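You operate a simulated robot arm through the tools that you are given. There is no shell and no other tool. Be economical: measure what you need, move in short steps, check, and stop when the job is done.

You are at the controls of a simulated two-armed robot. One attempt, no reset.

JOB
Put the grey relay marked "TYPE 35" from the top of the drawer bench on the silver bearing there and the grey relay that says "TYPE 47" on the top of cell two. Take the blue ring that says "type b" from the top of the grey bench and put it on the top of cell two. Take the oil bottle and leave it on the paper pad. Do these in any order. Set down upright: oil bottle.

It is judged by the outcome, as a careful person would: the job done as asked, and still so three seconds after it is handed in. It fails if anything else is knocked over, pushed out of place, dropped, spilled or broken.

ROBOT AND FRAMES
Two 6-joint arms with two-finger grippers on one trunk, on a base that drives. Base frame: it is fixed to the floor where the robot stands at the start and does not move with it; the origin is under the middle of the robot, x ahead of it, y to its left, z up; the surface under the hand at the start is at about z = 840. Readings come in mm, rad, newtons and seconds.
The left shoulder is at the start at [70, 148, 1382], the right one opposite. With the tool pointing down near the work surface each hand reaches from about 280 to 560 mm from the robot's upright axis, wherever it stands, measured 20 degrees to its own side. Places, roughly: blue ring [500, -2750, 750]; oil bottle [-4500, -4750, 1000]; paper pad [-5250, -500, 1000]; top of cell two [-1900, 1500, 800]. Payload 2.69 kg a hand.
The TCP of each hand is the grasp point between the finger pads, 20 mm short of the fingertips. In the tool frame z runs along the fingers and y along their closing line. Largest opening 100 mm; the body of the gripper starts 63 mm behind the TCP.
Orientation is told as [roll, pitch, yaw] about the base's x, y, z axes, in that order, counted from this pose: with the fingers straight down and closing along the base's y, the tool's x points along the base's -x, its y along +y and its z along -z.

CONTROLS
- The arms move only by the tool nudge_tool. It takes "left_motion", "right_motion" or both (then of equal length, played together; a hand with none holds still); each is a list of rows, each a list of 3 entries, a list of its own where there are three numbers: the shift along the tool's x, y, z in m, then the turn, a rotation vector about the tool's x, y, z in degrees, then the opening, from 0 (shut) to 1 (fully open). In form: [[[tx, ty, tz], [rx, ry, rz], gripper], ...]. A call has 1 to 12 rows; each row shifts and turns the commanded pose from where the row before left it, along the tool's axes as they then stand. Each row takes 0.2 s and may step no farther than 50 mm and 0.15 rad from the row before; otherwise, or with a gripper value out of range, the whole call is refused. A pose out of reach is approached as far as the arm can. The call stops where the force on the tool passes 40 N (or 10 N more than at its start, if that is more) or the arm is blocked; 0.2 s more then pass. Each finger travels about 45 mm/s and halts on what it meets, pressing with about 44 N; the grip force reading is that of the motor and also rises with nothing between the fingers. The clock runs only during rows and for 0.2 s after the last one: add rows that do not move to give the fingers time. The reply holds the time, the measured pose of the TCP, the force on the tool along the base axes, the opening and the grip force, in the units named above and with some noise, with the torque about the TCP (base axes, N m) and any sound that the robot's microphone picked up.
- Cameras (640 x 400 px; columns grow to the right, rows downward): "scene" is now at [116.1, 11.7, 1574.3]; the picture's right is [0.19, -0.98, -0.00], its down [-0.86, -0.17, -0.48] and it looks along [0.47, 0.09, -0.88] (base axes); focal length 257 px, centre (320, 200). "left" rides on the left gripper at [70, 19, -99] in its tool frame; the picture's right is [-0.26, 0.97, 0.00], its down [-0.75, -0.20, -0.63] and it looks along [-0.61, -0.16, 0.78] (tool axes); focal length 230 px, centre (320, 200). "right" rides on the right gripper at [70, -19, -99] in its tool frame; the picture's right is [0.26, 0.97, 0.00], its down [-0.75, 0.20, -0.63] and it looks along [-0.61, 0.16, 0.78] (tool axes); focal length 230 px, centre (320, 200).
- grab_frame(camera): a new picture of that camera. The clock stands still meanwhile.
- slide_trunk(by): slides the trunk up (or, below 0, down) by that many mm; the arms and the scene camera ride with it, the base frame stays. It gives what a move gives, with no picture.
- drive_base(legs): drives the robot by 1 to 6 legs, each [ahead, turn to the left] in mm and rad, along the robot's own axes; the way and the turn of a leg run together, so that a leg with both is an arc; at most 1500 mm and 3.142 rad a leg. The arms and the cameras ride along, it lands a little off, and it stops where it bumps. It gives what a move gives.
- aim_head(pan, tilt): turns the head with the scene camera to pan (to the left, within 1.501 rad either way) and tilt (down, from -0.506 to 1.204), counted from straight ahead of the robot. It gives what a move gives.
- locate(camera, pixels): for up to 12 pixels [column, row] of the newest picture of that camera ("zoom" is the newest enlarged one), the place [x, y, z] in the base frame of the surface seen there, good to about 2 mm. The clock stands still meanwhile.
- inspect(camera, box): a new picture of the part [left, top, right, bottom] of that camera's present view, enlarged. The clock stands still meanwhile.
- close_job(): hands the job in; it is judged then, once.

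Go step by step. Measure first, check grasps and placings, and put right what went wrong. The budget is 110 turns and 100 pictures, counting those below and the enlarged ones. Unless the task says otherwise, let go and move clear before handing in, and close with one line.

The tools are called after "Request:" as a command line: name --argument value ..., lists and objects as JSON in quotes. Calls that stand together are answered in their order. nudge_tool: Moves the arms, as the interface text tells. Its arguments: {"type":"object","properties":{"left_motion":{"type":"array","items":{"type":"array"}},"right_motion":{"type":"array","items":{"type":"array"}}},"required":[]} The other tools are called the same way: slide_trunk (by) slides the trunk up or down; drive_base (legs) drives the base; aim_head (pan, tilt) turns the head that bears the scene camera; grab_frame (camera) takes a picture; locate (camera, pixels) gives the place of the surface under pixels of a picture; inspect (camera, box) takes an enlarged picture of a part of a camera's view; close_job () hands the job in.

At the start:

```text
time_s: 0.0
left_tcp_pos: [508.2, 201.2, 999.6]
left_orientation: [0.0, 0.001, 0.001]
left_ft_force: [0.3, 0.9, 0.5]
left_torque: [-0.02, -0.03, 0.02]
left_finger_gap: 99.9
left_grasp_force: 0.0
right_tcp_pos: [494.9, -182.5, 1034.6]
right_orientation: [0.0, 0.0, -0.001]
right_ft_force: [-0.9, 0.0, 0.1]
right_torque: [0.04, 0.01, -0.03]
right_finger_gap: 100.0
right_grasp_force: 0.1
trunk travel left (down, up): [-940.0, 0.0]
robot x, y, heading: [-3.1, -1.1, 0.0]
head pan, tilt: [0.195, 1.068]
```

scene: 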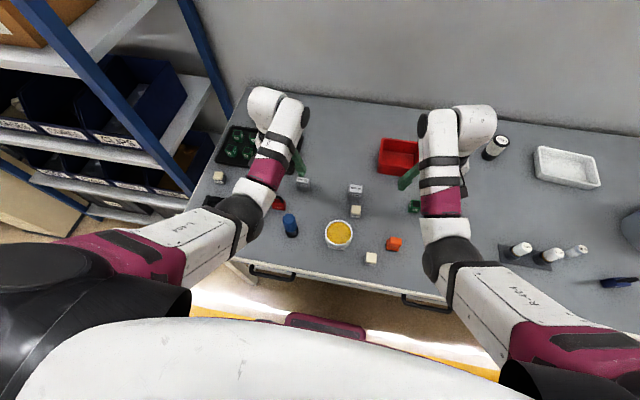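
right: 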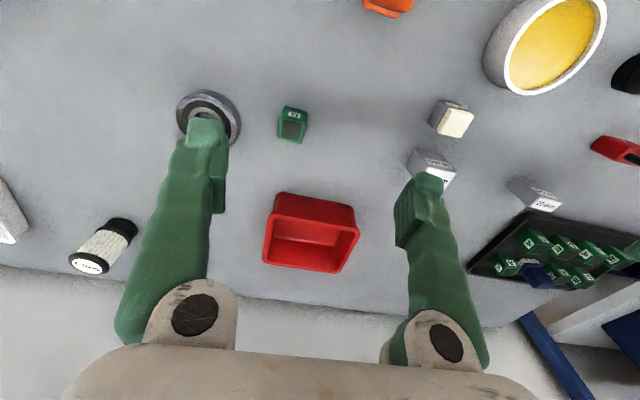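
left: 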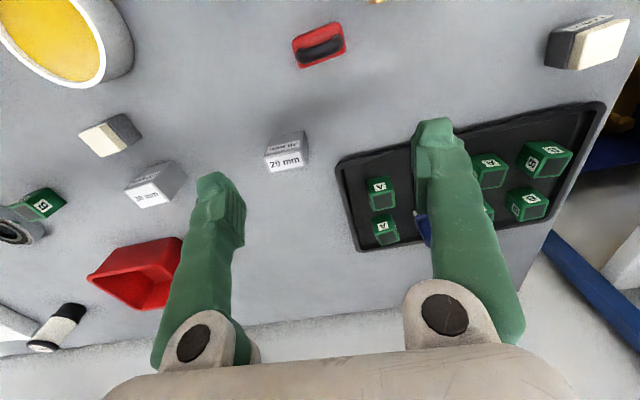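

The scene picture shows two grey blocks near (303,183) and (355,190); the left camera shows labels around (285,150) and (155,185). I'll enlarge them to read the labels.

Request:
inspect --camera "left" --box '[70, 90, 330, 250]'

Request:
inspect --camera "right" --box '[380, 80, 640, 240]'

Request:
inspect --camera "scene" --box '[200, 120, 440, 270]'

```text
2.46 times, centred on (200, 170) of left
```

zoom: 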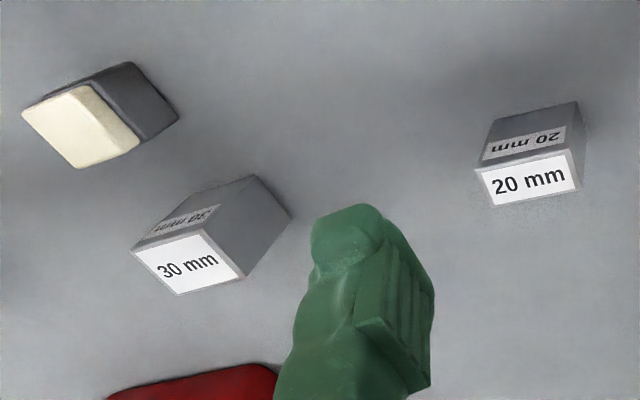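

```text
2.46 times, centred on (510, 160) of right
```

zoom: 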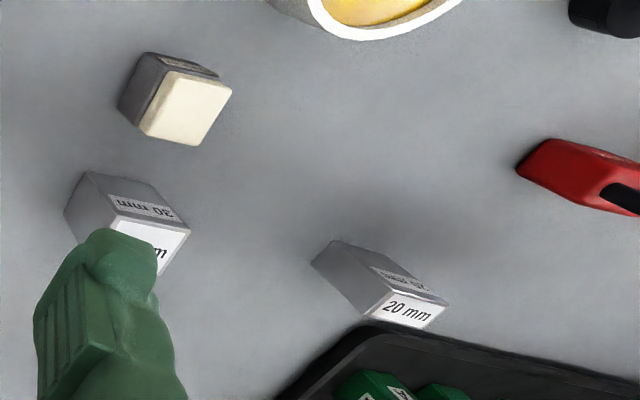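

```text
2.67 times, centred on (320, 195) of scene
```

zoom: 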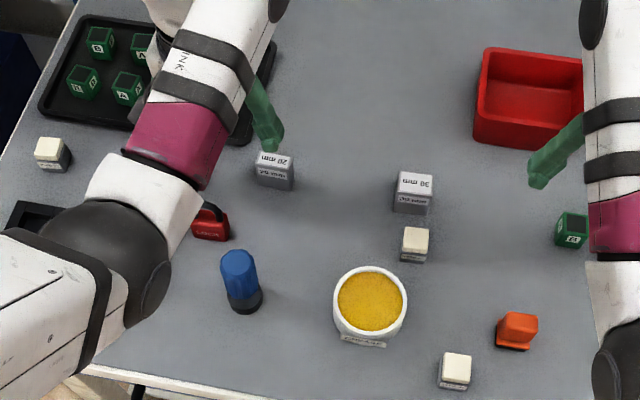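

The relays appear to be the cream-topped grey blocks at scene (219,177), (355,211), (371,258). I'll enlarge each for its label.

Request:
inspect --camera "right" --box '[420, 90, 484, 130]'

Request:
inspect --camera "left" --box '[544, 10, 640, 70]'

Request:
inspect --camera "scene" --box '[347, 243, 395, 273]'

```text
10.00 times, centred on (452, 110) of right
```

zoom: 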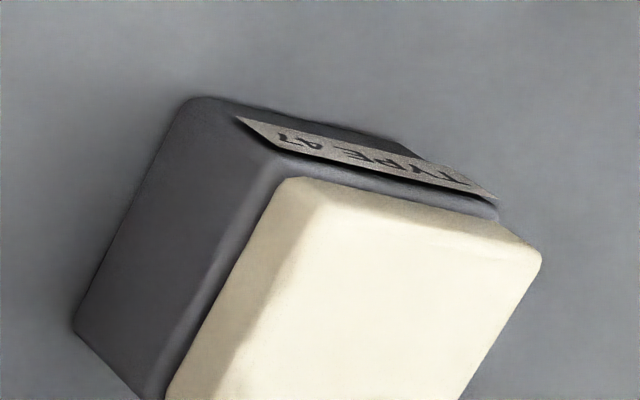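

```text
6.67 times, centred on (592, 40) of left
```

zoom: 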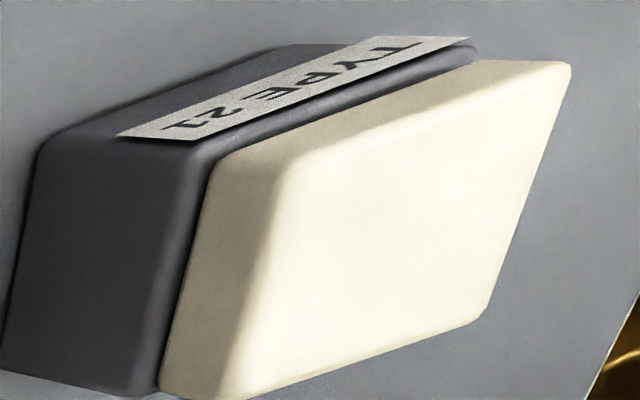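

```text
13.33 times, centred on (371, 258) of scene
```

zoom: 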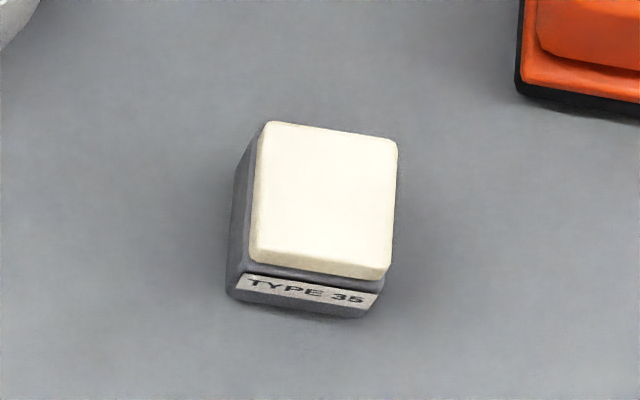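

TYPE 47 is at scene (355,211), TYPE 35 at scene (371,258); the bearing is at right (208,115). Measuring them.

Request:
locate --camera "zoom" --pixels '[[262, 125], [395, 143], [252, 258], [387, 274], [240, 295], [366, 315], [325, 200], [420, 330], [520, 90]]'

Request:
locate --camera "right" --pixels '[[208, 93], [180, 115], [238, 130], [236, 106], [205, 112], [449, 103], [474, 116], [464, 134], [441, 127], [458, 121], [260, 120]]'

Request:
inspect --camera "right" --box '[160, 75, 320, 175]'

```text
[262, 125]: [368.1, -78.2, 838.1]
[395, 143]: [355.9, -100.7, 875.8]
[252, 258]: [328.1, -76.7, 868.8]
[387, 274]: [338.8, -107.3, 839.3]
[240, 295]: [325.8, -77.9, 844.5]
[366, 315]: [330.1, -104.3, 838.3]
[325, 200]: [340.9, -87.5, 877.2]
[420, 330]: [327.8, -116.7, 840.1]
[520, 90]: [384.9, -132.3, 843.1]
```

```text
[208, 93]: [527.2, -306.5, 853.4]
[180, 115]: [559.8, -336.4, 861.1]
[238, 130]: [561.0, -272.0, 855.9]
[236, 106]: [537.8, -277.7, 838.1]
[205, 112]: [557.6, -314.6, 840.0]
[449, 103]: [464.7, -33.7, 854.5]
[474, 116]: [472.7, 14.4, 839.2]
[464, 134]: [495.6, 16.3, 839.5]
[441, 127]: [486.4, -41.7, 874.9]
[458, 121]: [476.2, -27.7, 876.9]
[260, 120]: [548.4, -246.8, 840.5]
```

```text
4.00 times, centred on (240, 125) of right
```

zoom: 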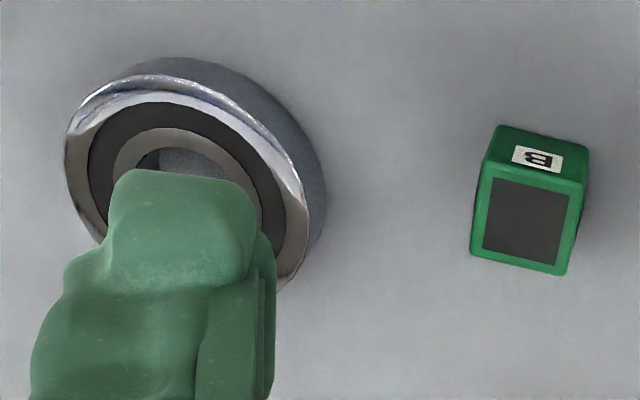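

Relay 35 has its top centre at about (342,-89,877), turned roughly 9°. I move the right hand above it, which also frees the view of the bearing.

Request:
nudge_tool --right_motion '[[[0.038, 0.023, 0.005], [0, 0, -2.25], 1], [[0.038, 0.023, 0.005], [0, 0, -2.25], 1], [[0.038, 0.023, 0.005], [0, 0, -2.25], 1], [[0.038, 0.019, 0.005], [0, 0, -2.25], 1], [[0, 0, 0], [0, 0, 0], 1]]'

Request:
grab_frame --camera "right"

Request:
grab_frame --camera "scene"

```text
time_s: 0.8
left_tcp_pos: [507.2, 196.9, 1000.2]
left_orientation: [0.004, 0.0, -0.001]
left_ft_force: [0.1, 0.0, 0.9]
left_torque: [0.02, 0.04, 0.02]
left_finger_gap: 100.1
left_grasp_force: 0.1
right_tcp_pos: [418.3, -227.1, 1017.3]
right_orientation: [-0.202, -0.03, 0.046]
right_ft_force: [-0.1, -0.5, 0.2]
right_torque: [0.01, 0.02, 0.03]
right_finger_gap: 100.0
right_grasp_force: 0.1
right hand out of reach, approached as far as the arm can: row 1, 3
trunk travel left (down, up): [-940.0, 0.0]
robot x, y, heading: [0.1, 0.9, -0.0]
head pan, tilt: [0.195, 1.068]
stopped in row 3 (right hand): the arm was blocked; the commanded pose is now the measured one
```

```text
89 pictures are left
```

right: 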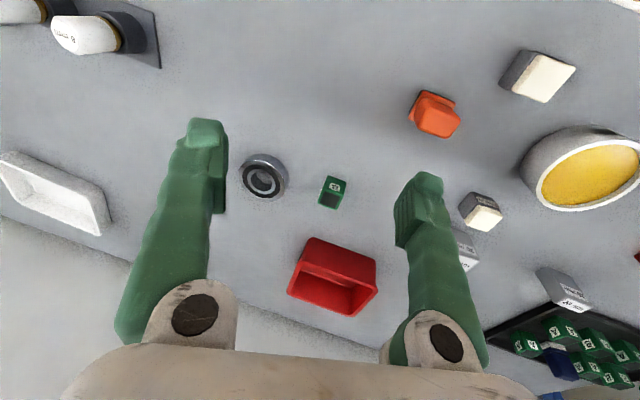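

```text
88 pictures are left
```

scene: 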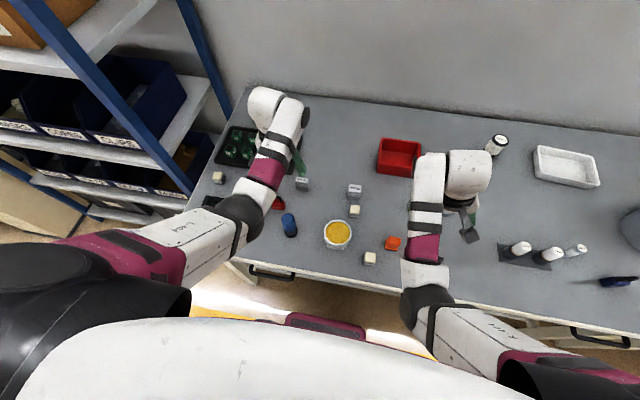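

The right arm stopped short near a limit and tilted the hand. I straighten it while lowering a bit, to learn where it reaches.

Request:
nudge_tool --right_motion '[[[0, 0, 0.02], [-5.8, 0.8, 0], 1], [[0, 0, 0.02], [-5.8, 0.8, 0], 1], [[0, 0, 0.02], [0, 0, 0], 1], [[0, 0.02, 0], [0, 0, 0], 1]]'

Request:
inspect --camera "right" --box '[200, 120, 360, 220]'

```text
time_s: 1.8
left_tcp_pos: [507.0, 203.2, 999.7]
left_orientation: [-0.003, -0.001, 0.0]
left_ft_force: [-0.2, -0.1, 0.3]
left_torque: [-0.01, 0.0, -0.02]
left_finger_gap: 99.9
left_grasp_force: 0.0
right_tcp_pos: [418.8, -207.0, 958.5]
right_orientation: [-0.005, -0.003, 0.047]
right_ft_force: [-0.5, 1.0, 0.9]
right_torque: [-0.05, 0.01, -0.03]
right_finger_gap: 100.3
right_grasp_force: 0.0
trunk travel left (down, up): [-940.0, 0.0]
robot x, y, heading: [0.1, -0.1, -0.002]
head pan, tilt: [0.195, 1.068]
```

```text
4.00 times, centred on (280, 170) of right
```

zoom: 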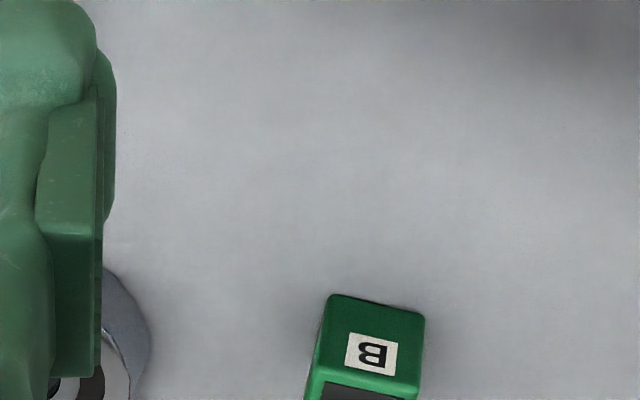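

Straight now and within reach at lower height. Continue to above relay 35.

Request:
nudge_tool --right_motion '[[[0.02, 0.028, 0], [0, 0, -1.6], 1], [[0.02, 0.028, 0], [0, 0, -1.6], 1], [[0.02, 0.028, 0], [0, 0, -1.6], 1], [[0.02, 0.028, 0], [0, 0, -1.6], 1], [[0, 0, 0], [0, 0, 0], 1]]'

Request:
grab_frame --camera "right"

Request:
grab_frame --camera "scene"

```text
time_s: 2.6
left_tcp_pos: [507.4, 199.5, 1000.4]
left_orientation: [0.002, 0.001, -0.001]
left_ft_force: [0.1, -0.4, 0.2]
left_torque: [0.0, 0.02, -0.03]
left_finger_gap: 100.1
left_grasp_force: 0.1
right_tcp_pos: [373.0, -235.8, 955.6]
right_orientation: [-0.193, 0.001, 0.09]
right_ft_force: [-0.2, -0.3, -0.3]
right_torque: [0.02, 0.02, -0.03]
right_finger_gap: 100.0
right_grasp_force: 0.1
right hand out of reach, approached as far as the arm can: row 3
trunk travel left (down, up): [-940.0, 0.0]
robot x, y, heading: [2.6, 0.5, -0.003]
head pan, tilt: [0.195, 1.068]
stopped in row 3 (right hand): the arm was blocked; the commanded pose is now the measured one
```

```text
86 pictures are left
```

right: 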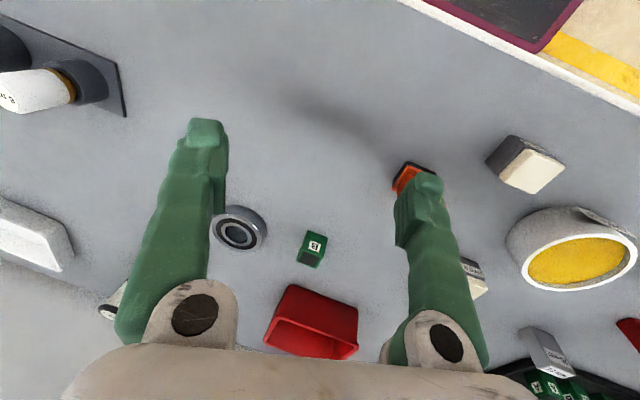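

```text
85 pictures are left
```

scene: 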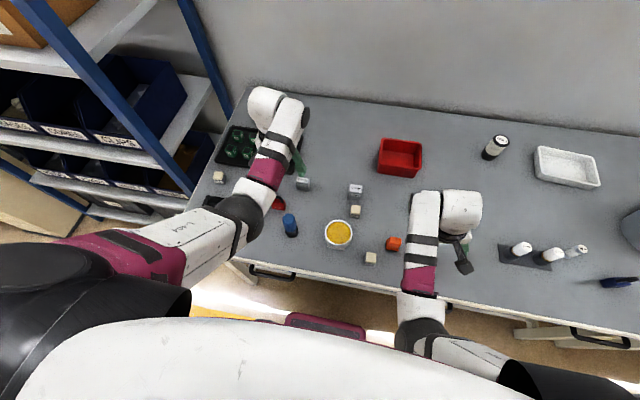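

The right arm cannot swing that far toward the middle, so the robot should turn left. I check the rack clearance on the left first.

Request:
locate --camera "scene" --pixels '[[222, 95], [165, 160], [130, 60], [190, 205], [80, 30], [200, 50], [290, 225], [371, 255], [393, 243], [338, 232]]'

Request:
inspect --camera "right" --box '[200, 190, 280, 260]'

Request:
locate --camera "right" --pixels '[[238, 210], [264, 232], [240, 248], [217, 222], [238, 232], [228, 232], [250, 233], [239, 225], [237, 241]]'

```text
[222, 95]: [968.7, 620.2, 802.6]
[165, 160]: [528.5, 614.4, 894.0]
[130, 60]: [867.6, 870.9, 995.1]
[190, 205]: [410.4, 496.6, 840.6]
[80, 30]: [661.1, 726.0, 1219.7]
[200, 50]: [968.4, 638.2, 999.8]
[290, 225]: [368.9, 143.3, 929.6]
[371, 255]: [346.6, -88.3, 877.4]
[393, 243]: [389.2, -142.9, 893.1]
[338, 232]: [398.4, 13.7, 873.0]
```

```text
5.71 times, centred on (240, 225) of right
```

zoom: 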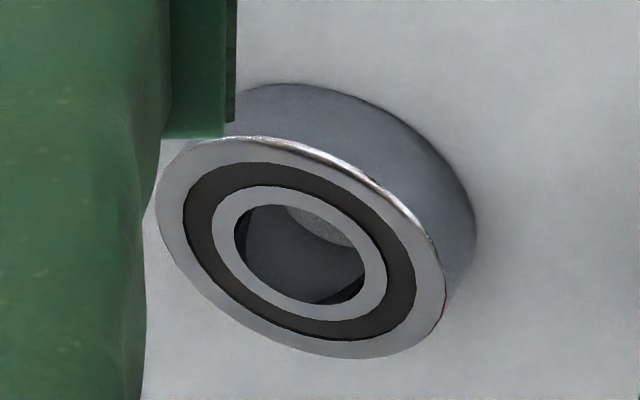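

```text
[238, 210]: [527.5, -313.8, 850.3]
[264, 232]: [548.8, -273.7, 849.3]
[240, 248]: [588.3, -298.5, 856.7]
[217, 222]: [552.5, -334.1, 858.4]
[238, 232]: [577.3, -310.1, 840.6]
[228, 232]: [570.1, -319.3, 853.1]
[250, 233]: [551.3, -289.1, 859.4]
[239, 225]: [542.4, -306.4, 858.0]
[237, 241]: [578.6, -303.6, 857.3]
```

The rack is beyond y≈490, so a left turn of 0.25 rad is clear. The bearing centre is about (560,-306), top 858. Turning.

Request:
drive_base --legs '[[0, 0.25]]'

```text
time_s: 3.8
left_tcp_pos: [444.6, 318.4, 999.6]
left_orientation: [0.001, 0.0, 0.244]
left_ft_force: [-0.7, 0.3, -0.2]
left_torque: [0.02, 0.0, 0.01]
left_finger_gap: 99.9
left_grasp_force: 0.1
right_tcp_pos: [420.5, -136.1, 955.7]
right_orientation: [-0.19, 0.004, 0.338]
right_ft_force: [0.0, 0.6, -0.2]
right_torque: [0.0, 0.0, 0.0]
right_finger_gap: 99.7
right_grasp_force: 0.1
trunk travel left (down, up): [-940.0, 0.0]
robot x, y, heading: [-0.2, -0.3, 0.245]
head pan, tilt: [0.195, 1.068]
```

Now straighten the hand, shift above relay 35 and align yaw with it (0.157).

Request:
nudge_tool --right_motion '[[[0, 0, 0], [-5.45, 0, 0], 1], [[0, 0, 0], [-5.45, 0, 0], 1], [[0.0192, 0.0233, 0], [0, 0, 0], 1], [[0.0192, 0.0233, 0], [0, 0, 0], 1], [[0.0192, 0.0233, 0], [0, 0, 0], 1], [[0, 0, 0], [0, 0, 5.2], 1], [[0, 0, 0], [0, 0, 5.2], 1]]'

Request:
grab_frame --camera "right"

```text
time_s: 5.1
left_tcp_pos: [443.5, 317.6, 1000.9]
left_orientation: [0.001, -0.001, 0.245]
left_ft_force: [-0.3, -0.5, 0.5]
left_torque: [0.02, 0.04, 0.01]
left_finger_gap: 100.0
left_grasp_force: 0.0
right_tcp_pos: [371.8, -171.7, 957.5]
right_orientation: [-0.184, 0.009, 0.341]
right_ft_force: [0.7, 0.5, 0.3]
right_torque: [0.01, -0.03, -0.02]
right_finger_gap: 100.1
right_grasp_force: 0.1
right hand out of reach, approached as far as the arm can: row 5
trunk travel left (down, up): [-940.0, 0.0]
robot x, y, heading: [-1.7, -2.5, 0.249]
head pan, tilt: [0.195, 1.068]
stopped in row 6 (right hand): the arm was blocked; the commanded pose is now the measured one
```

```text
83 pictures are left
```

right: 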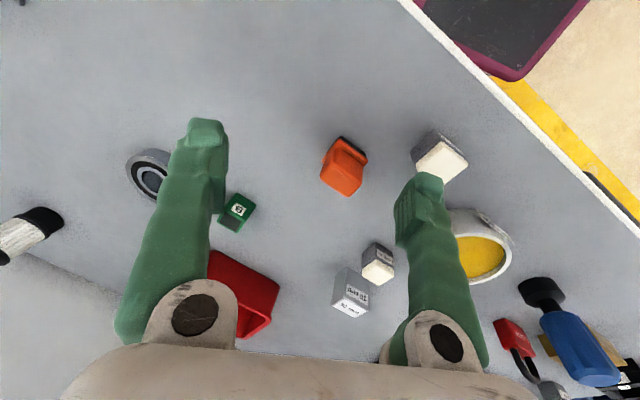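

The arm is too folded here; nearer points need more distance. I drive back 130 mm so relay 35 sits at mid reach.

Request:
drive_base --legs '[[-130, 0]]'

```text
time_s: 6.3
left_tcp_pos: [318.1, 287.0, 1000.2]
left_orientation: [0.0, 0.003, 0.244]
left_ft_force: [-0.3, 0.0, -0.8]
left_torque: [0.04, -0.02, 0.0]
left_finger_gap: 99.9
left_grasp_force: 0.1
right_tcp_pos: [247.3, -200.5, 957.1]
right_orientation: [-0.183, 0.009, 0.341]
right_ft_force: [0.1, -0.1, -0.3]
right_torque: [0.0, 0.03, -0.01]
right_finger_gap: 100.0
right_grasp_force: 0.0
trunk travel left (down, up): [-940.0, 0.0]
robot x, y, heading: [-124.1, -32.5, 0.241]
head pan, tilt: [0.195, 1.068]
```

Request:
nudge_tool --right_motion '[[[-0.04, 0, 0], [0, 0, 0], 1], [[-0.04, 0, 0], [-5.25, 0, 0], 1], [[-0.04, 0, 0], [-5.25, 0, 0], 1], [[-0.0037, 0.0365, 0], [0, 0, 0], 1], [[-0.0037, 0.0365, 0], [0, 0, 0], 1], [[0, 0, 0], [0, 0, 5.25], 1], [[0, 0, 0], [0, 0, 5.25], 1], [[0, 0, 0], [0, 0, 0], 1]]'

Request:
grab_frame --camera "right"

```text
time_s: 8.2
left_tcp_pos: [315.6, 287.7, 1000.6]
left_orientation: [0.001, 0.001, 0.246]
left_ft_force: [-0.6, 0.4, -0.5]
left_torque: [-0.02, 0.01, 0.0]
left_finger_gap: 99.9
left_grasp_force: 0.1
right_tcp_pos: [340.9, -88.0, 956.3]
right_orientation: [-0.004, 0.009, 0.156]
right_ft_force: [0.0, -0.6, -0.1]
right_torque: [-0.01, 0.0, -0.01]
right_finger_gap: 99.8
right_grasp_force: 0.0
trunk travel left (down, up): [-940.0, 0.0]
robot x, y, heading: [-127.5, -29.7, 0.248]
head pan, tilt: [0.195, 1.068]
```

```text
82 pictures are left
```

right: 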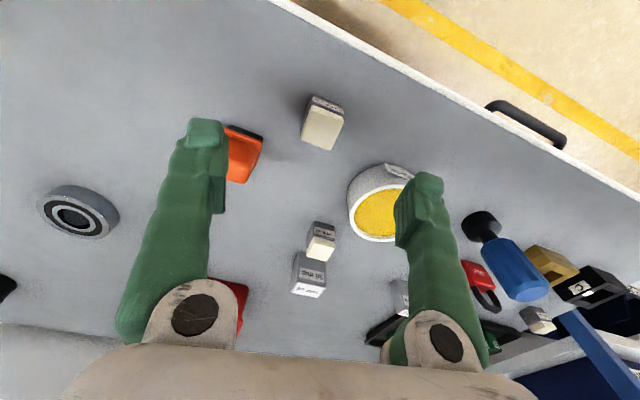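

The relay is at (322,125) between the fingers. Refining its position, and the bearing's, from this view.

Request:
inspect --camera "right" --box '[280, 80, 376, 140]'

Request:
locate --camera "zoom" --pixels '[[230, 120], [410, 160], [320, 275]]'

Request:
locate --camera "right" --pixels '[[45, 206], [103, 229], [70, 235], [92, 195], [75, 230], [75, 216], [245, 155], [380, 200], [350, 190]]'

```text
6.67 times, centred on (328, 110) of right
```

zoom: 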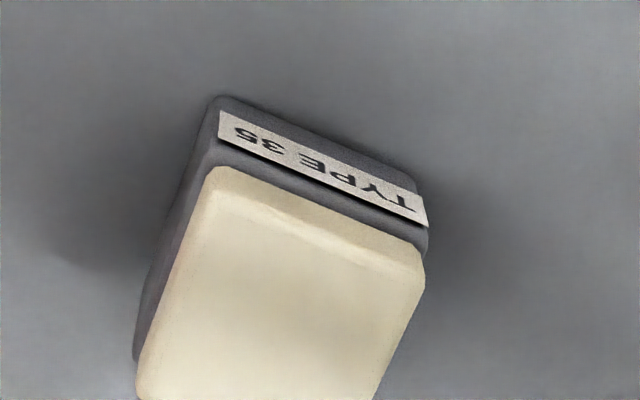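

```text
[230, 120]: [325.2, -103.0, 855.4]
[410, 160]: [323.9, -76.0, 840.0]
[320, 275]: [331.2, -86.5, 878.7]
```

```text
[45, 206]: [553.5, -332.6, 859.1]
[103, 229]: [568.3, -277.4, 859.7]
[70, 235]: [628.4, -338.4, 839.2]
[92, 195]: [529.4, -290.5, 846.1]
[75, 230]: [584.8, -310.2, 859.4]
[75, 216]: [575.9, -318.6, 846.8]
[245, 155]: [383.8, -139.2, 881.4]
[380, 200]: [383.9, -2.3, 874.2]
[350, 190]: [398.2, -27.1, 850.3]
```

Request:
locate --camera "zoom" --pixels '[[222, 185], [412, 255], [150, 385], [375, 385], [205, 200], [402, 290], [325, 225], [228, 130], [415, 210], [320, 160]]'

Request:
inspect --camera "right" --box '[280, 95, 376, 155]'

```text
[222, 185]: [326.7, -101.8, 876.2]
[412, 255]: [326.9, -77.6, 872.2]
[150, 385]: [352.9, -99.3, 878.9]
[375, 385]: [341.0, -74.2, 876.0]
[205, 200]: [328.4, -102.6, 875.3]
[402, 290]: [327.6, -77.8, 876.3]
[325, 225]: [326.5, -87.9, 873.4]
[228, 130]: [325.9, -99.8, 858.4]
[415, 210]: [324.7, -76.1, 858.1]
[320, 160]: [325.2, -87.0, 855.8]
```

```text
6.67 times, centred on (328, 125) of right
```

zoom: 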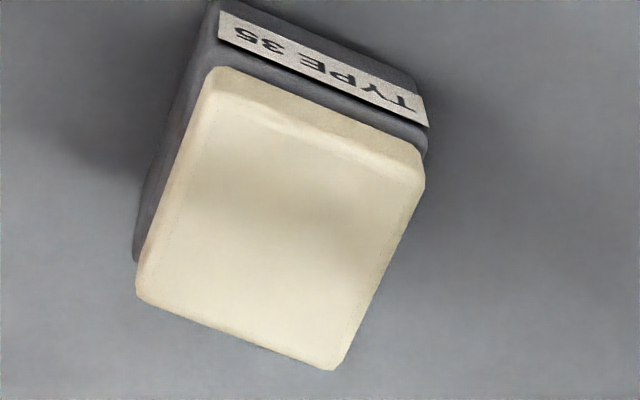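

Request:
locate --camera "zoom" --pixels '[[142, 285], [335, 362], [228, 72], [416, 165], [330, 355], [345, 340], [240, 330], [180, 180], [385, 255], [150, 285], [360, 300]]'

```text
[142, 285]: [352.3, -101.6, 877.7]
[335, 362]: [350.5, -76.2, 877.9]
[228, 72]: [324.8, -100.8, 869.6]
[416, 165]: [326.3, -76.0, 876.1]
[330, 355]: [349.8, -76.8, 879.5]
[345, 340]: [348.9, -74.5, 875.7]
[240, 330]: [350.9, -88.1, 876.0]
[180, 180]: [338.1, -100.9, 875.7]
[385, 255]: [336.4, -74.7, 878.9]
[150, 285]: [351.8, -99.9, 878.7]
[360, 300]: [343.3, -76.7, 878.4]
```

Refined: relay 35 top centre (338.5,-88.5), yaw ≈ 0.06, top at 878. Descend with 60 % opening.

Request:
nudge_tool --right_motion '[[[0.0026, -0.0005, 0], [0, 0, 5.5], 0.6], [[0, 0, 0.03], [0, 0, 0], 0.6], [[0, 0, 0.03], [0, 0, 0], 0.6], [[0, 0, 0.015], [0, 0, 0], 0.6], [[0, 0, 0.015], [0, 0, 0], 0.6], [[0, 0, 0], [0, 0, 0], 0.6]]'

Request:
grab_frame --camera "right"

```text
time_s: 9.6
left_tcp_pos: [317.1, 287.7, 1001.1]
left_orientation: [0.0, 0.001, 0.246]
left_ft_force: [0.1, -1.0, -0.4]
left_torque: [0.0, 0.0, 0.02]
left_finger_gap: 99.8
left_grasp_force: 0.1
right_tcp_pos: [337.5, -91.0, 866.4]
right_orientation: [-0.002, 0.01, 0.061]
right_ft_force: [-0.2, 0.0, 0.2]
right_torque: [-0.01, 0.01, 0.0]
right_finger_gap: 59.9
right_grasp_force: 0.0
trunk travel left (down, up): [-940.0, 0.0]
robot x, y, heading: [-125.5, -32.8, 0.248]
head pan, tilt: [0.195, 1.068]
```

```text
79 pictures are left
```

right: 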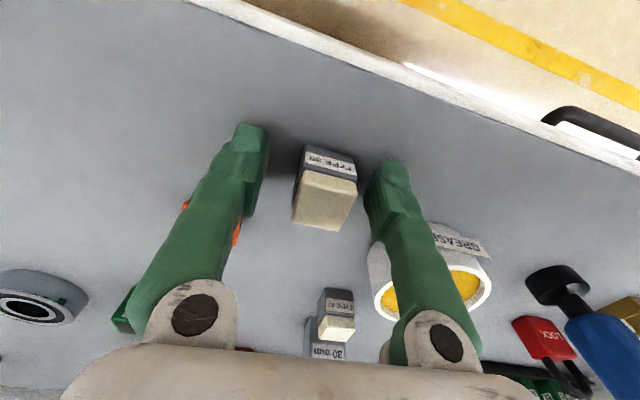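

Relay sits centred between the fingers at (325,190). Closing and lifting.

Request:
nudge_tool --right_motion '[[[0, 0, 0], [0, 0, 0], 0], [[0, 0, 0], [0, 0, 0], 0], [[0, 0, 0], [0, 0, 0], 0], [[0, 0, 0], [0, 0, 0], 0], [[0, 0, -0.03], [0, 0, 0], 0], [[0, 0, -0.04], [0, 0, 0], 0], [[0, 0, -0.03], [0, 0, 0], 0]]'

Request:
grab_frame --camera "right"

```text
time_s: 11.2
left_tcp_pos: [316.3, 287.1, 1000.1]
left_orientation: [0.0, 0.0, 0.244]
left_ft_force: [-0.1, 0.1, 0.7]
left_torque: [0.01, -0.02, 0.01]
left_finger_gap: 100.2
left_grasp_force: 0.1
right_tcp_pos: [338.4, -90.0, 965.3]
right_orientation: [-0.003, 0.008, 0.062]
right_ft_force: [0.4, 0.3, -0.7]
right_torque: [-0.01, 0.0, 0.01]
right_finger_gap: 28.5
right_grasp_force: 43.7
trunk travel left (down, up): [-940.0, 0.0]
robot x, y, heading: [-127.1, -30.9, 0.245]
head pan, tilt: [0.195, 1.068]
```

```text
78 pictures are left
```

right: 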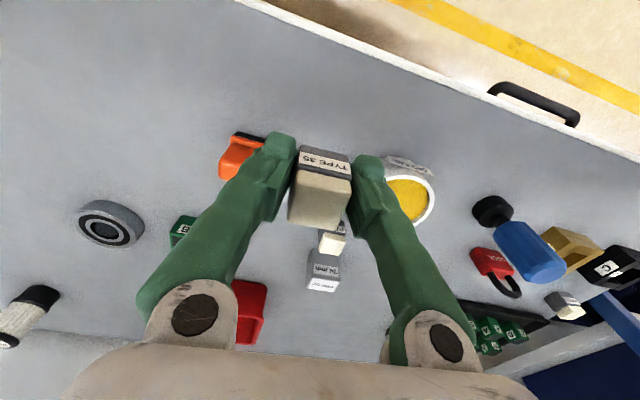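

Relay 35 is held (gap 28.5 mm). The bearing lies beyond reach, so I back off and re-approach the bench further right with a small left heading.

Request:
drive_base --legs '[[-300, 0], [0, -1.15], [160, 0], [0, 1.05]]'

Request:
aim_head --pan -0.1 --tilt 0.7

Request:
grab_frame --camera "scene"

```text
time_s: 19.8
left_tcp_pos: [144.8, 49.8, 1000.7]
left_orientation: [0.0, 0.0, 0.162]
left_ft_force: [0.0, -0.1, 0.5]
left_torque: [0.03, 0.01, 0.0]
left_finger_gap: 99.9
left_grasp_force: 0.1
right_tcp_pos: [134.5, -326.6, 966.5]
right_orientation: [-0.004, 0.008, -0.023]
right_ft_force: [0.8, 0.2, -0.5]
right_torque: [0.01, 0.02, -0.01]
right_finger_gap: 28.2
right_grasp_force: 44.1
trunk travel left (down, up): [-940.0, 0.0]
robot x, y, heading: [-328.3, -228.6, 0.158]
head pan, tilt: [0.195, 1.068]
```

```text
time_s: 20.6
left_tcp_pos: [143.9, 50.2, 1000.2]
left_orientation: [0.0, 0.0, 0.162]
left_ft_force: [-0.7, -0.7, -1.0]
left_torque: [-0.01, 0.01, 0.0]
left_finger_gap: 99.9
left_grasp_force: 0.0
right_tcp_pos: [133.8, -325.3, 966.0]
right_orientation: [-0.002, 0.01, -0.022]
right_ft_force: [0.0, -0.2, -0.4]
right_torque: [0.02, 0.0, -0.01]
right_finger_gap: 28.8
right_grasp_force: 43.7
trunk travel left (down, up): [-940.0, 0.0]
robot x, y, heading: [-324.0, -230.2, 0.165]
head pan, tilt: [-0.099, 0.7]
```

```text
77 pictures are left
```

scene: 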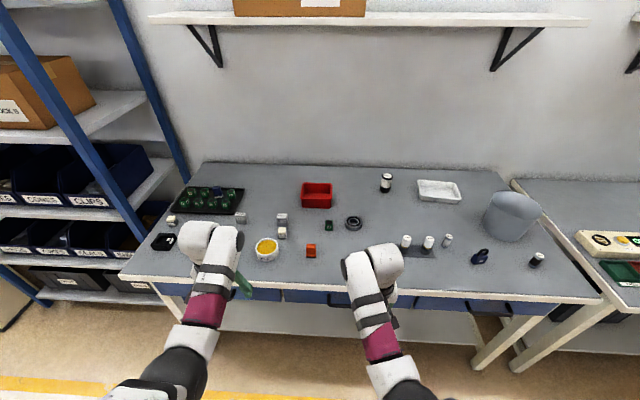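

Bench is clear on approach; bearing at (353,223), bottles at (406,242). Measure, then drive ahead.

Request:
locate --camera "scene" --pixels '[[347, 223], [361, 223], [354, 228], [354, 218], [406, 238], [429, 239], [386, 180], [330, 225], [300, 293], [281, 232], [310, 250], [480, 255]]'

Request:
drive_base --legs '[[310, 0]]'

Request:
grab_frame --camera "right"

```text
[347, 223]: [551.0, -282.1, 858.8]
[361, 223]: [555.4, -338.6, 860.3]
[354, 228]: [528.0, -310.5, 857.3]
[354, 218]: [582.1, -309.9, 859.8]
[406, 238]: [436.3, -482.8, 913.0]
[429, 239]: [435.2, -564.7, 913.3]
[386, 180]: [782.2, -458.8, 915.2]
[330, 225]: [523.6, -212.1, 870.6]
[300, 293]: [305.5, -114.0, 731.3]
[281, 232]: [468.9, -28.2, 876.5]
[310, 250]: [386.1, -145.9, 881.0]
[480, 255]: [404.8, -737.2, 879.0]
```

```text
time_s: 22.7
left_tcp_pos: [454.4, 96.9, 1001.8]
left_orientation: [0.001, -0.003, 0.157]
left_ft_force: [-0.8, -0.4, 0.5]
left_torque: [0.01, -0.01, 0.03]
left_finger_gap: 100.0
left_grasp_force: 0.1
right_tcp_pos: [441.4, -280.1, 967.2]
right_orientation: [-0.003, 0.007, -0.026]
right_ft_force: [-0.1, -0.4, -0.6]
right_torque: [0.0, -0.06, -0.03]
right_finger_gap: 28.3
right_grasp_force: 44.4
trunk travel left (down, up): [-940.0, 0.0]
robot x, y, heading: [-16.5, -180.0, 0.159]
head pan, tilt: [-0.099, 0.7]
```

```text
76 pictures are left
```

right: 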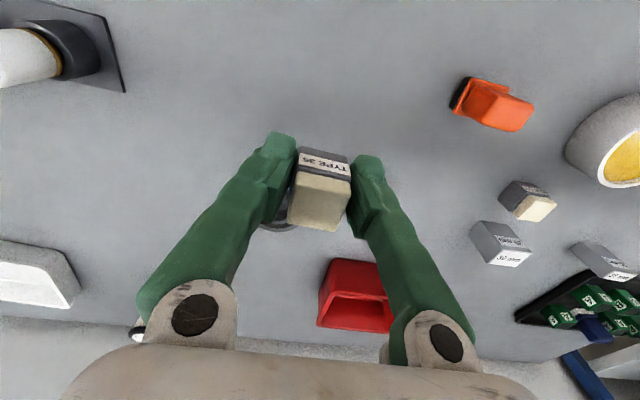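

Bearing centre ≈ (557,-307), 587 mm away; drive 70 mm closer, and shift the hand aside to see the bearing.

Request:
drive_base --legs '[[70, 0]]'

Request:
nudge_tool --right_motion '[[[0, 0.025, 0], [0, 0, 0], 0], [[0, 0.02, 0], [0, 0, 0], 0], [[0, 0, 0], [0, 0, 0], 0]]'

Request:
grab_frame --camera "right"

```text
time_s: 23.7
left_tcp_pos: [520.6, 107.9, 1000.5]
left_orientation: [-0.001, -0.002, 0.159]
left_ft_force: [1.1, -0.3, -0.7]
left_torque: [0.02, 0.13, -0.04]
left_finger_gap: 100.3
left_grasp_force: 0.1
right_tcp_pos: [515.3, -277.2, 971.9]
right_orientation: [-0.02, -0.011, -0.036]
right_ft_force: [1.4, 0.3, -1.1]
right_torque: [-0.05, 0.08, -0.01]
right_finger_gap: 28.3
right_grasp_force: 44.1
trunk travel left (down, up): [-940.0, 0.0]
robot x, y, heading: [53.4, -167.1, 0.16]
head pan, tilt: [-0.099, 0.7]
```

```text
time_s: 24.7
left_tcp_pos: [509.0, 106.1, 1006.0]
left_orientation: [0.002, -0.015, 0.158]
left_ft_force: [-0.7, -0.1, 0.5]
left_torque: [-0.01, -0.01, -0.03]
left_finger_gap: 99.9
left_grasp_force: 0.1
right_tcp_pos: [520.6, -282.8, 974.9]
right_orientation: [-0.102, -0.053, -0.066]
right_ft_force: [0.2, -0.1, 0.2]
right_torque: [0.0, -0.01, -0.01]
right_finger_gap: 28.4
right_grasp_force: 44.3
trunk travel left (down, up): [-940.0, 0.0]
robot x, y, heading: [54.2, -170.3, 0.157]
head pan, tilt: [-0.099, 0.7]
stopped in row 3 (right hand): the arm was blocked; the commanded pose is now the measured one
```

```text
75 pictures are left
```

right: 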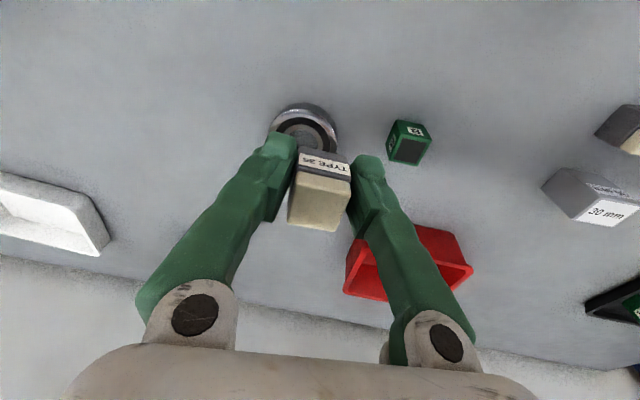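

Both hands were displaced slightly, so something upstream may be touching the wall shelf. Looking before moving.

Request:
aim_head --pan -0.1 --tilt 0.5

Request:
grab_frame --camera "scene"

Request:
locate --camera "right" --pixels '[[272, 118], [337, 140], [318, 107], [290, 107], [300, 128], [305, 115]]'

```text
time_s: 25.5
left_tcp_pos: [512.3, 106.0, 1003.6]
left_orientation: [-0.001, -0.011, 0.159]
left_ft_force: [0.5, -0.7, -0.6]
left_torque: [0.0, 0.02, -0.03]
left_finger_gap: 99.9
left_grasp_force: 0.1
right_tcp_pos: [524.1, -281.1, 975.1]
right_orientation: [-0.101, -0.052, -0.068]
right_ft_force: [0.6, 0.2, -0.7]
right_torque: [0.0, -0.01, 0.03]
right_finger_gap: 28.3
right_grasp_force: 44.2
trunk travel left (down, up): [-940.0, 0.0]
robot x, y, heading: [53.1, -168.3, 0.157]
head pan, tilt: [-0.099, 0.499]
```

```text
74 pictures are left
```

scene: 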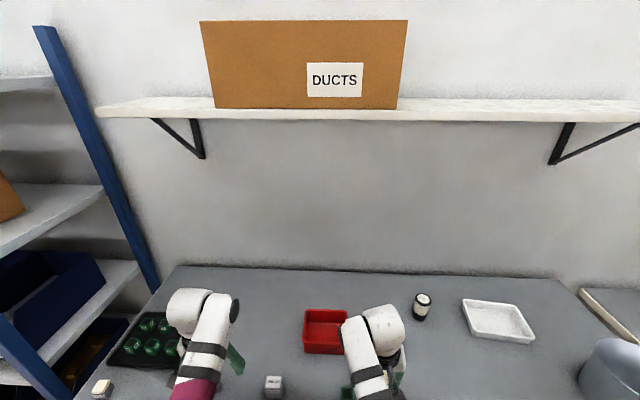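

```text
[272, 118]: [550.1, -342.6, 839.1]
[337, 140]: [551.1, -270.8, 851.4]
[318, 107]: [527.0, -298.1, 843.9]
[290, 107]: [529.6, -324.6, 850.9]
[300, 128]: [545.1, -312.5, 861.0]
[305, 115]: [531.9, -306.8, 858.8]
```

The shelf is far away; likely the base touches the bench front, and the right hand hit its inner side limit (robot-frame |y|<~160). I back off 25 mm and check.

Request:
drive_base --legs '[[-25, 0]]'

```text
time_s: 26.3
left_tcp_pos: [493.9, 103.1, 1002.3]
left_orientation: [0.0, -0.005, 0.16]
left_ft_force: [1.4, 0.2, -0.7]
left_torque: [-0.02, 0.05, 0.01]
left_finger_gap: 100.0
left_grasp_force: 0.0
right_tcp_pos: [504.2, -283.4, 971.1]
right_orientation: [-0.101, -0.046, -0.069]
right_ft_force: [-0.1, 0.5, -0.5]
right_torque: [0.01, 0.09, -0.01]
right_finger_gap: 28.4
right_grasp_force: 44.4
trunk travel left (down, up): [-940.0, 0.0]
robot x, y, heading: [31.7, -172.5, 0.158]
head pan, tilt: [-0.099, 0.499]
```

Now level the hand and move over the bearing centre (557,-306).

Request:
nudge_tool --right_motion '[[[0, 0, 0], [-5.8, 2.6, 0], 0], [[-0.018, -0.0065, 0], [0, 0, 0], 0], [[-0.018, -0.0065, 0], [0, 0, 0], 0], [[-0.018, -0.0065, 0], [0, 0, 0], 0], [[0, 0, 0.02], [0, 0, 0], 0], [[0, 0, 0.02], [0, 0, 0], 0], [[0, 0, 0], [0, 0, 0], 0]]'

Request:
grab_frame --camera "right"

```text
time_s: 27.9
left_tcp_pos: [488.1, 102.3, 1004.4]
left_orientation: [0.001, -0.013, 0.158]
left_ft_force: [0.2, -0.6, 0.4]
left_torque: [0.01, -0.03, -0.01]
left_finger_gap: 100.0
left_grasp_force: 0.0
right_tcp_pos: [553.0, -308.7, 935.0]
right_orientation: [-0.001, -0.005, -0.07]
right_ft_force: [0.3, -0.2, 0.1]
right_torque: [0.04, -0.01, 0.01]
right_finger_gap: 28.6
right_grasp_force: 43.6
trunk travel left (down, up): [-940.0, 0.0]
robot x, y, heading: [31.4, -173.4, 0.16]
head pan, tilt: [-0.099, 0.499]
```

```text
73 pictures are left
```

right: 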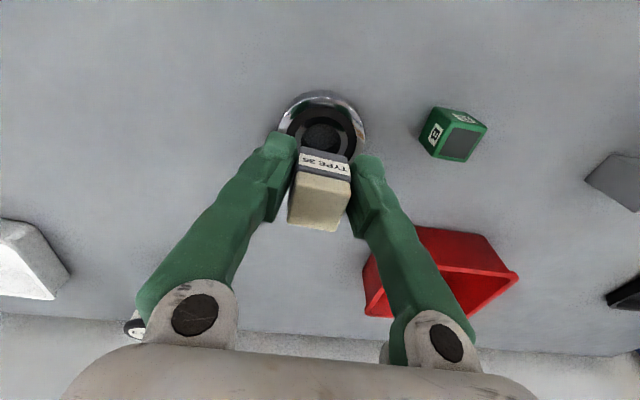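

Request:
locate --camera "right" --pixels '[[322, 93], [281, 125], [364, 140], [352, 105], [292, 105], [322, 122], [305, 135], [340, 135], [322, 148], [355, 155]]'

Request:
inspect --camera "right" --box '[260, 80, 388, 160]'

```text
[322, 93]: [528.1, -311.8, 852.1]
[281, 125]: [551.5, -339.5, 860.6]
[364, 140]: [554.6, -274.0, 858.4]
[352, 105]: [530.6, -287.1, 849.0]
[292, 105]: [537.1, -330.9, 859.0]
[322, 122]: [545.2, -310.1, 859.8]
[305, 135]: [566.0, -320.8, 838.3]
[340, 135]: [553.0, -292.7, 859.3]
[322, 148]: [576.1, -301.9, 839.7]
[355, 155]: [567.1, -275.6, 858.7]
```

```text
5.00 times, centred on (324, 120) of right
```

zoom: 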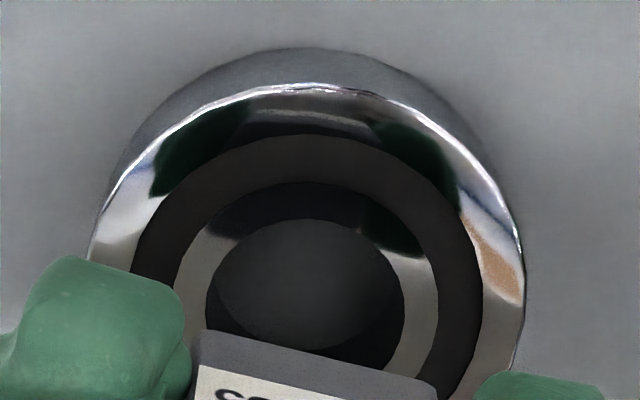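

Bearing centre (558,-307), rim 859. Adjust 5 mm and lower to just above the rim.

Request:
nudge_tool --right_motion '[[[-0.005, 0.002, 0], [0, 0, 0], 0], [[0, 0, 0.02], [0, 0, 0], 0], [[0, 0, 0.02], [0, 0, 0], 0], [[0, 0, 0], [0, 0, 0], 0], [[0, 0, 0], [0, 0, 0], 0]]'

Request:
grab_frame --camera "right"

```text
time_s: 29.1
left_tcp_pos: [487.8, 103.3, 1003.3]
left_orientation: [0.0, -0.011, 0.158]
left_ft_force: [1.2, 0.4, -0.5]
left_torque: [-0.03, -0.03, -0.01]
left_finger_gap: 100.1
left_grasp_force: 0.1
right_tcp_pos: [558.7, -307.2, 894.2]
right_orientation: [-0.002, -0.004, -0.071]
right_ft_force: [-0.3, 0.3, -0.5]
right_torque: [-0.02, -0.01, 0.01]
right_finger_gap: 28.5
right_grasp_force: 44.5
trunk travel left (down, up): [-940.0, 0.0]
robot x, y, heading: [31.4, -174.5, 0.157]
head pan, tilt: [-0.099, 0.499]
```

```text
71 pictures are left
```

right: 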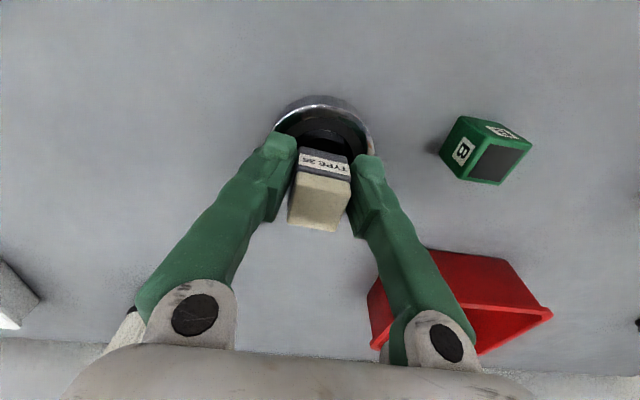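

Request:
nudge_tool --right_motion '[[[0, 0, 0.003], [0, 0, 0], 0], [[0, 0, 0.002], [0, 0, 0], 0], [[0, 0, 0.002], [0, 0, 0], 0], [[0, 0, 0.0015], [0, 0, 0], 0], [[0, 0, 0], [0, 0, 0], 0]]'

Request:
inspect --camera "right" --box '[260, 80, 388, 160]'

```text
time_s: 30.3
left_tcp_pos: [488.3, 102.7, 1006.3]
left_orientation: [-0.002, -0.013, 0.159]
left_ft_force: [-0.1, 0.5, -0.3]
left_torque: [0.04, -0.01, 0.01]
left_finger_gap: 99.9
left_grasp_force: 0.1
right_tcp_pos: [558.0, -305.2, 885.7]
right_orientation: [0.002, -0.008, -0.073]
right_ft_force: [-0.2, -0.7, 3.1]
right_torque: [0.02, 0.07, 0.01]
right_finger_gap: 28.4
right_grasp_force: 44.0
trunk travel left (down, up): [-940.0, 0.0]
robot x, y, heading: [32.9, -172.0, 0.157]
head pan, tilt: [-0.099, 0.499]
```

```text
5.00 times, centred on (324, 120) of right
```

zoom: 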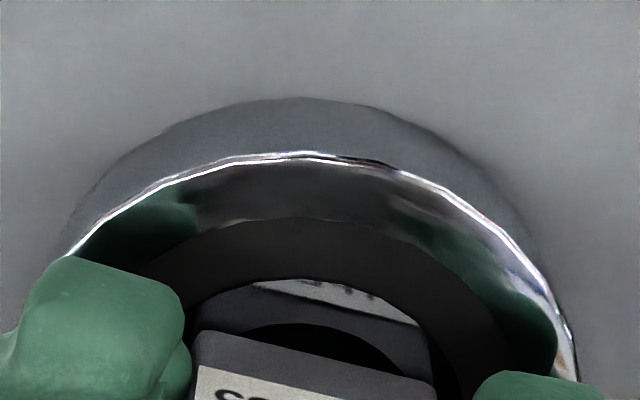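

Light contact (3 N) at z 886: the relay rests on the rim. Open and rise.

Request:
nudge_tool --right_motion '[[[0, 0, 0], [0, 0, 0], 0.3], [[0, 0, 0], [0, 0, 0], 0.55], [[0, 0, 0], [0, 0, 0], 0.55], [[0, 0, 0], [0, 0, 0], 0.55], [[0, 0, -0.03], [0, 0, 0], 0.55], [[0, 0, -0.03], [0, 0, 0], 0.55], [[0, 0, -0.02], [0, 0, 0], 0.55], [[0.03, 0, 0], [0, 0, 0], 1]]'

Request:
grab_frame --camera "right"

```text
time_s: 32.1
left_tcp_pos: [486.7, 102.6, 1004.3]
left_orientation: [0.0, -0.012, 0.158]
left_ft_force: [-0.9, 0.2, 0.0]
left_torque: [0.01, -0.02, 0.02]
left_finger_gap: 100.0
left_grasp_force: 0.0
right_tcp_pos: [526.6, -304.0, 966.0]
right_orientation: [-0.001, -0.008, -0.072]
right_ft_force: [0.3, 1.0, -0.5]
right_torque: [0.01, -0.02, -0.02]
right_finger_gap: 89.3
right_grasp_force: 0.0
trunk travel left (down, up): [-940.0, 0.0]
robot x, y, heading: [30.1, -176.6, 0.155]
head pan, tilt: [-0.099, 0.499]
```

```text
69 pictures are left
```

right: 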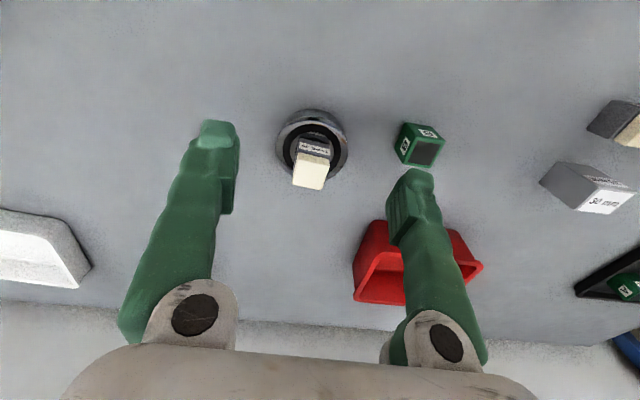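

TYPE 35 stands on the bearing (315,160). Next TYPE 47 with the left hand: raise the right hand and turn right so it lies on the left side.

Request:
nudge_tool --right_motion '[[[0, 0, -0.02], [0, 0, 0], 1], [[0, 0, -0.01], [0, 0, 0], 0.8]]'

Request:
drive_base --legs '[[0, -0.27]]'

Request:
grab_frame --camera "left"

```text
time_s: 32.7
left_tcp_pos: [488.4, 101.6, 1004.2]
left_orientation: [0.0, -0.011, 0.158]
left_ft_force: [-0.3, 0.5, -0.2]
left_torque: [0.03, -0.03, -0.01]
left_finger_gap: 100.1
left_grasp_force: 0.0
right_tcp_pos: [526.6, -303.4, 994.8]
right_orientation: [0.0, -0.005, -0.071]
right_ft_force: [-0.8, -0.2, -0.1]
right_torque: [0.04, 0.02, 0.03]
right_finger_gap: 79.6
right_grasp_force: 0.2
trunk travel left (down, up): [-940.0, 0.0]
robot x, y, heading: [34.2, -170.1, 0.156]
head pan, tilt: [-0.099, 0.499]
```

```text
time_s: 34.0
left_tcp_pos: [545.3, -28.1, 1005.3]
left_orientation: [0.0, -0.01, -0.111]
left_ft_force: [0.3, 0.7, -1.0]
left_torque: [-0.02, 0.01, 0.01]
left_finger_gap: 99.9
left_grasp_force: 0.1
right_tcp_pos: [474.1, -431.1, 994.6]
right_orientation: [0.0, -0.004, -0.342]
right_ft_force: [-0.5, -1.1, 0.7]
right_torque: [0.0, 0.02, 0.02]
right_finger_gap: 79.9
right_grasp_force: 0.0
trunk travel left (down, up): [-940.0, 0.0]
robot x, y, heading: [32.9, -170.7, -0.112]
head pan, tilt: [-0.099, 0.499]
```

```text
68 pictures are left
```

left: 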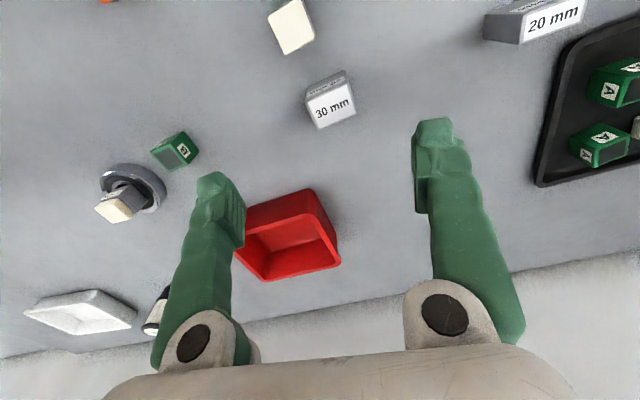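

Relay 47 is at (290,25) in the left view; move the left hand back over it and lower.

Request:
nudge_tool --left_motion '[[[0.022, -0.0018, 0.013], [0, 0.6, 0], 1], [[0.022, -0.0018, 0.013], [0, 0, 0], 1], [[0.022, -0.0018, 0.013], [0, 0, 0], 1], [[0, 0, 0], [0, 0, 0], 1]]'

Request:
grab_frame --camera "left"

Request:
inspect --camera "left" --box '[260, 60, 388, 140]'

```text
time_s: 35.0
left_tcp_pos: [478.1, -24.4, 965.2]
left_orientation: [0.001, -0.001, -0.111]
left_ft_force: [0.0, 0.0, 0.0]
left_torque: [-0.01, 0.01, 0.01]
left_finger_gap: 99.8
left_grasp_force: 0.1
right_tcp_pos: [474.8, -430.6, 993.7]
right_orientation: [0.002, -0.005, -0.34]
right_ft_force: [-0.3, 0.3, 0.0]
right_torque: [-0.01, 0.0, -0.01]
right_finger_gap: 79.8
right_grasp_force: 0.1
trunk travel left (down, up): [-940.0, 0.0]
robot x, y, heading: [32.7, -169.3, -0.115]
head pan, tilt: [-0.099, 0.499]
```

```text
67 pictures are left
```

left: 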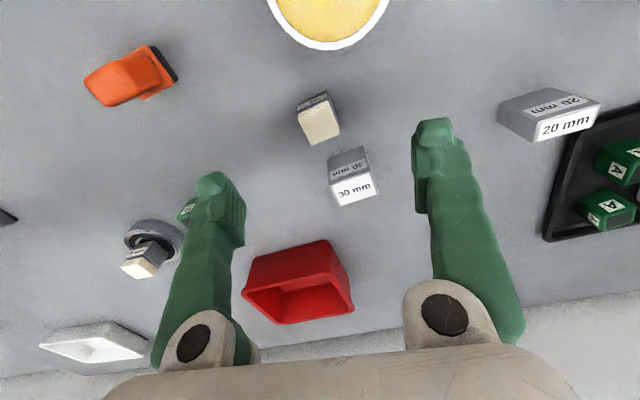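

```text
5.00 times, centred on (324, 100) of left
```

zoom: 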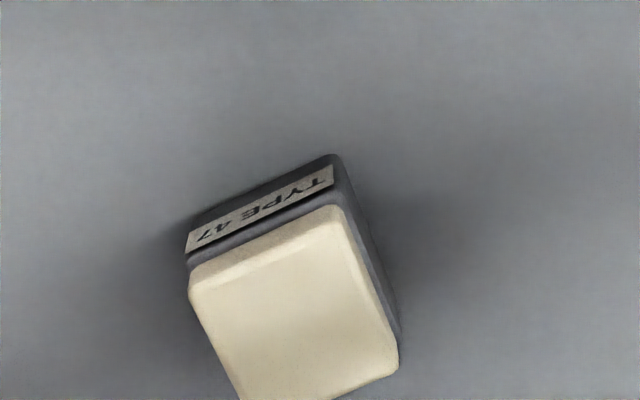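

Request:
locate --camera "zoom" --pixels '[[195, 280], [335, 215], [392, 358], [240, 390], [190, 240], [330, 172], [260, 205], [290, 310], [368, 280], [210, 335]]'

Request:
locate --camera "left" --pixels '[[333, 160], [363, 150], [375, 195], [335, 204], [340, 180]]'

```text
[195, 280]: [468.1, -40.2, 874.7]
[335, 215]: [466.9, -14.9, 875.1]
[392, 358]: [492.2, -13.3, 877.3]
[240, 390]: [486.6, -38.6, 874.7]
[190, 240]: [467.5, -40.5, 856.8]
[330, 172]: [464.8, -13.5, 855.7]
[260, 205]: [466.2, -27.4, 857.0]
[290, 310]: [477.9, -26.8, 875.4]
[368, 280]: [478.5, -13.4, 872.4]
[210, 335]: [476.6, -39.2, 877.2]
```

```text
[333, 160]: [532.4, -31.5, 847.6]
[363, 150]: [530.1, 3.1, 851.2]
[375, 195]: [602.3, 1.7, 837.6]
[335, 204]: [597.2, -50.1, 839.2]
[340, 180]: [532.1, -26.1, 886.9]
```

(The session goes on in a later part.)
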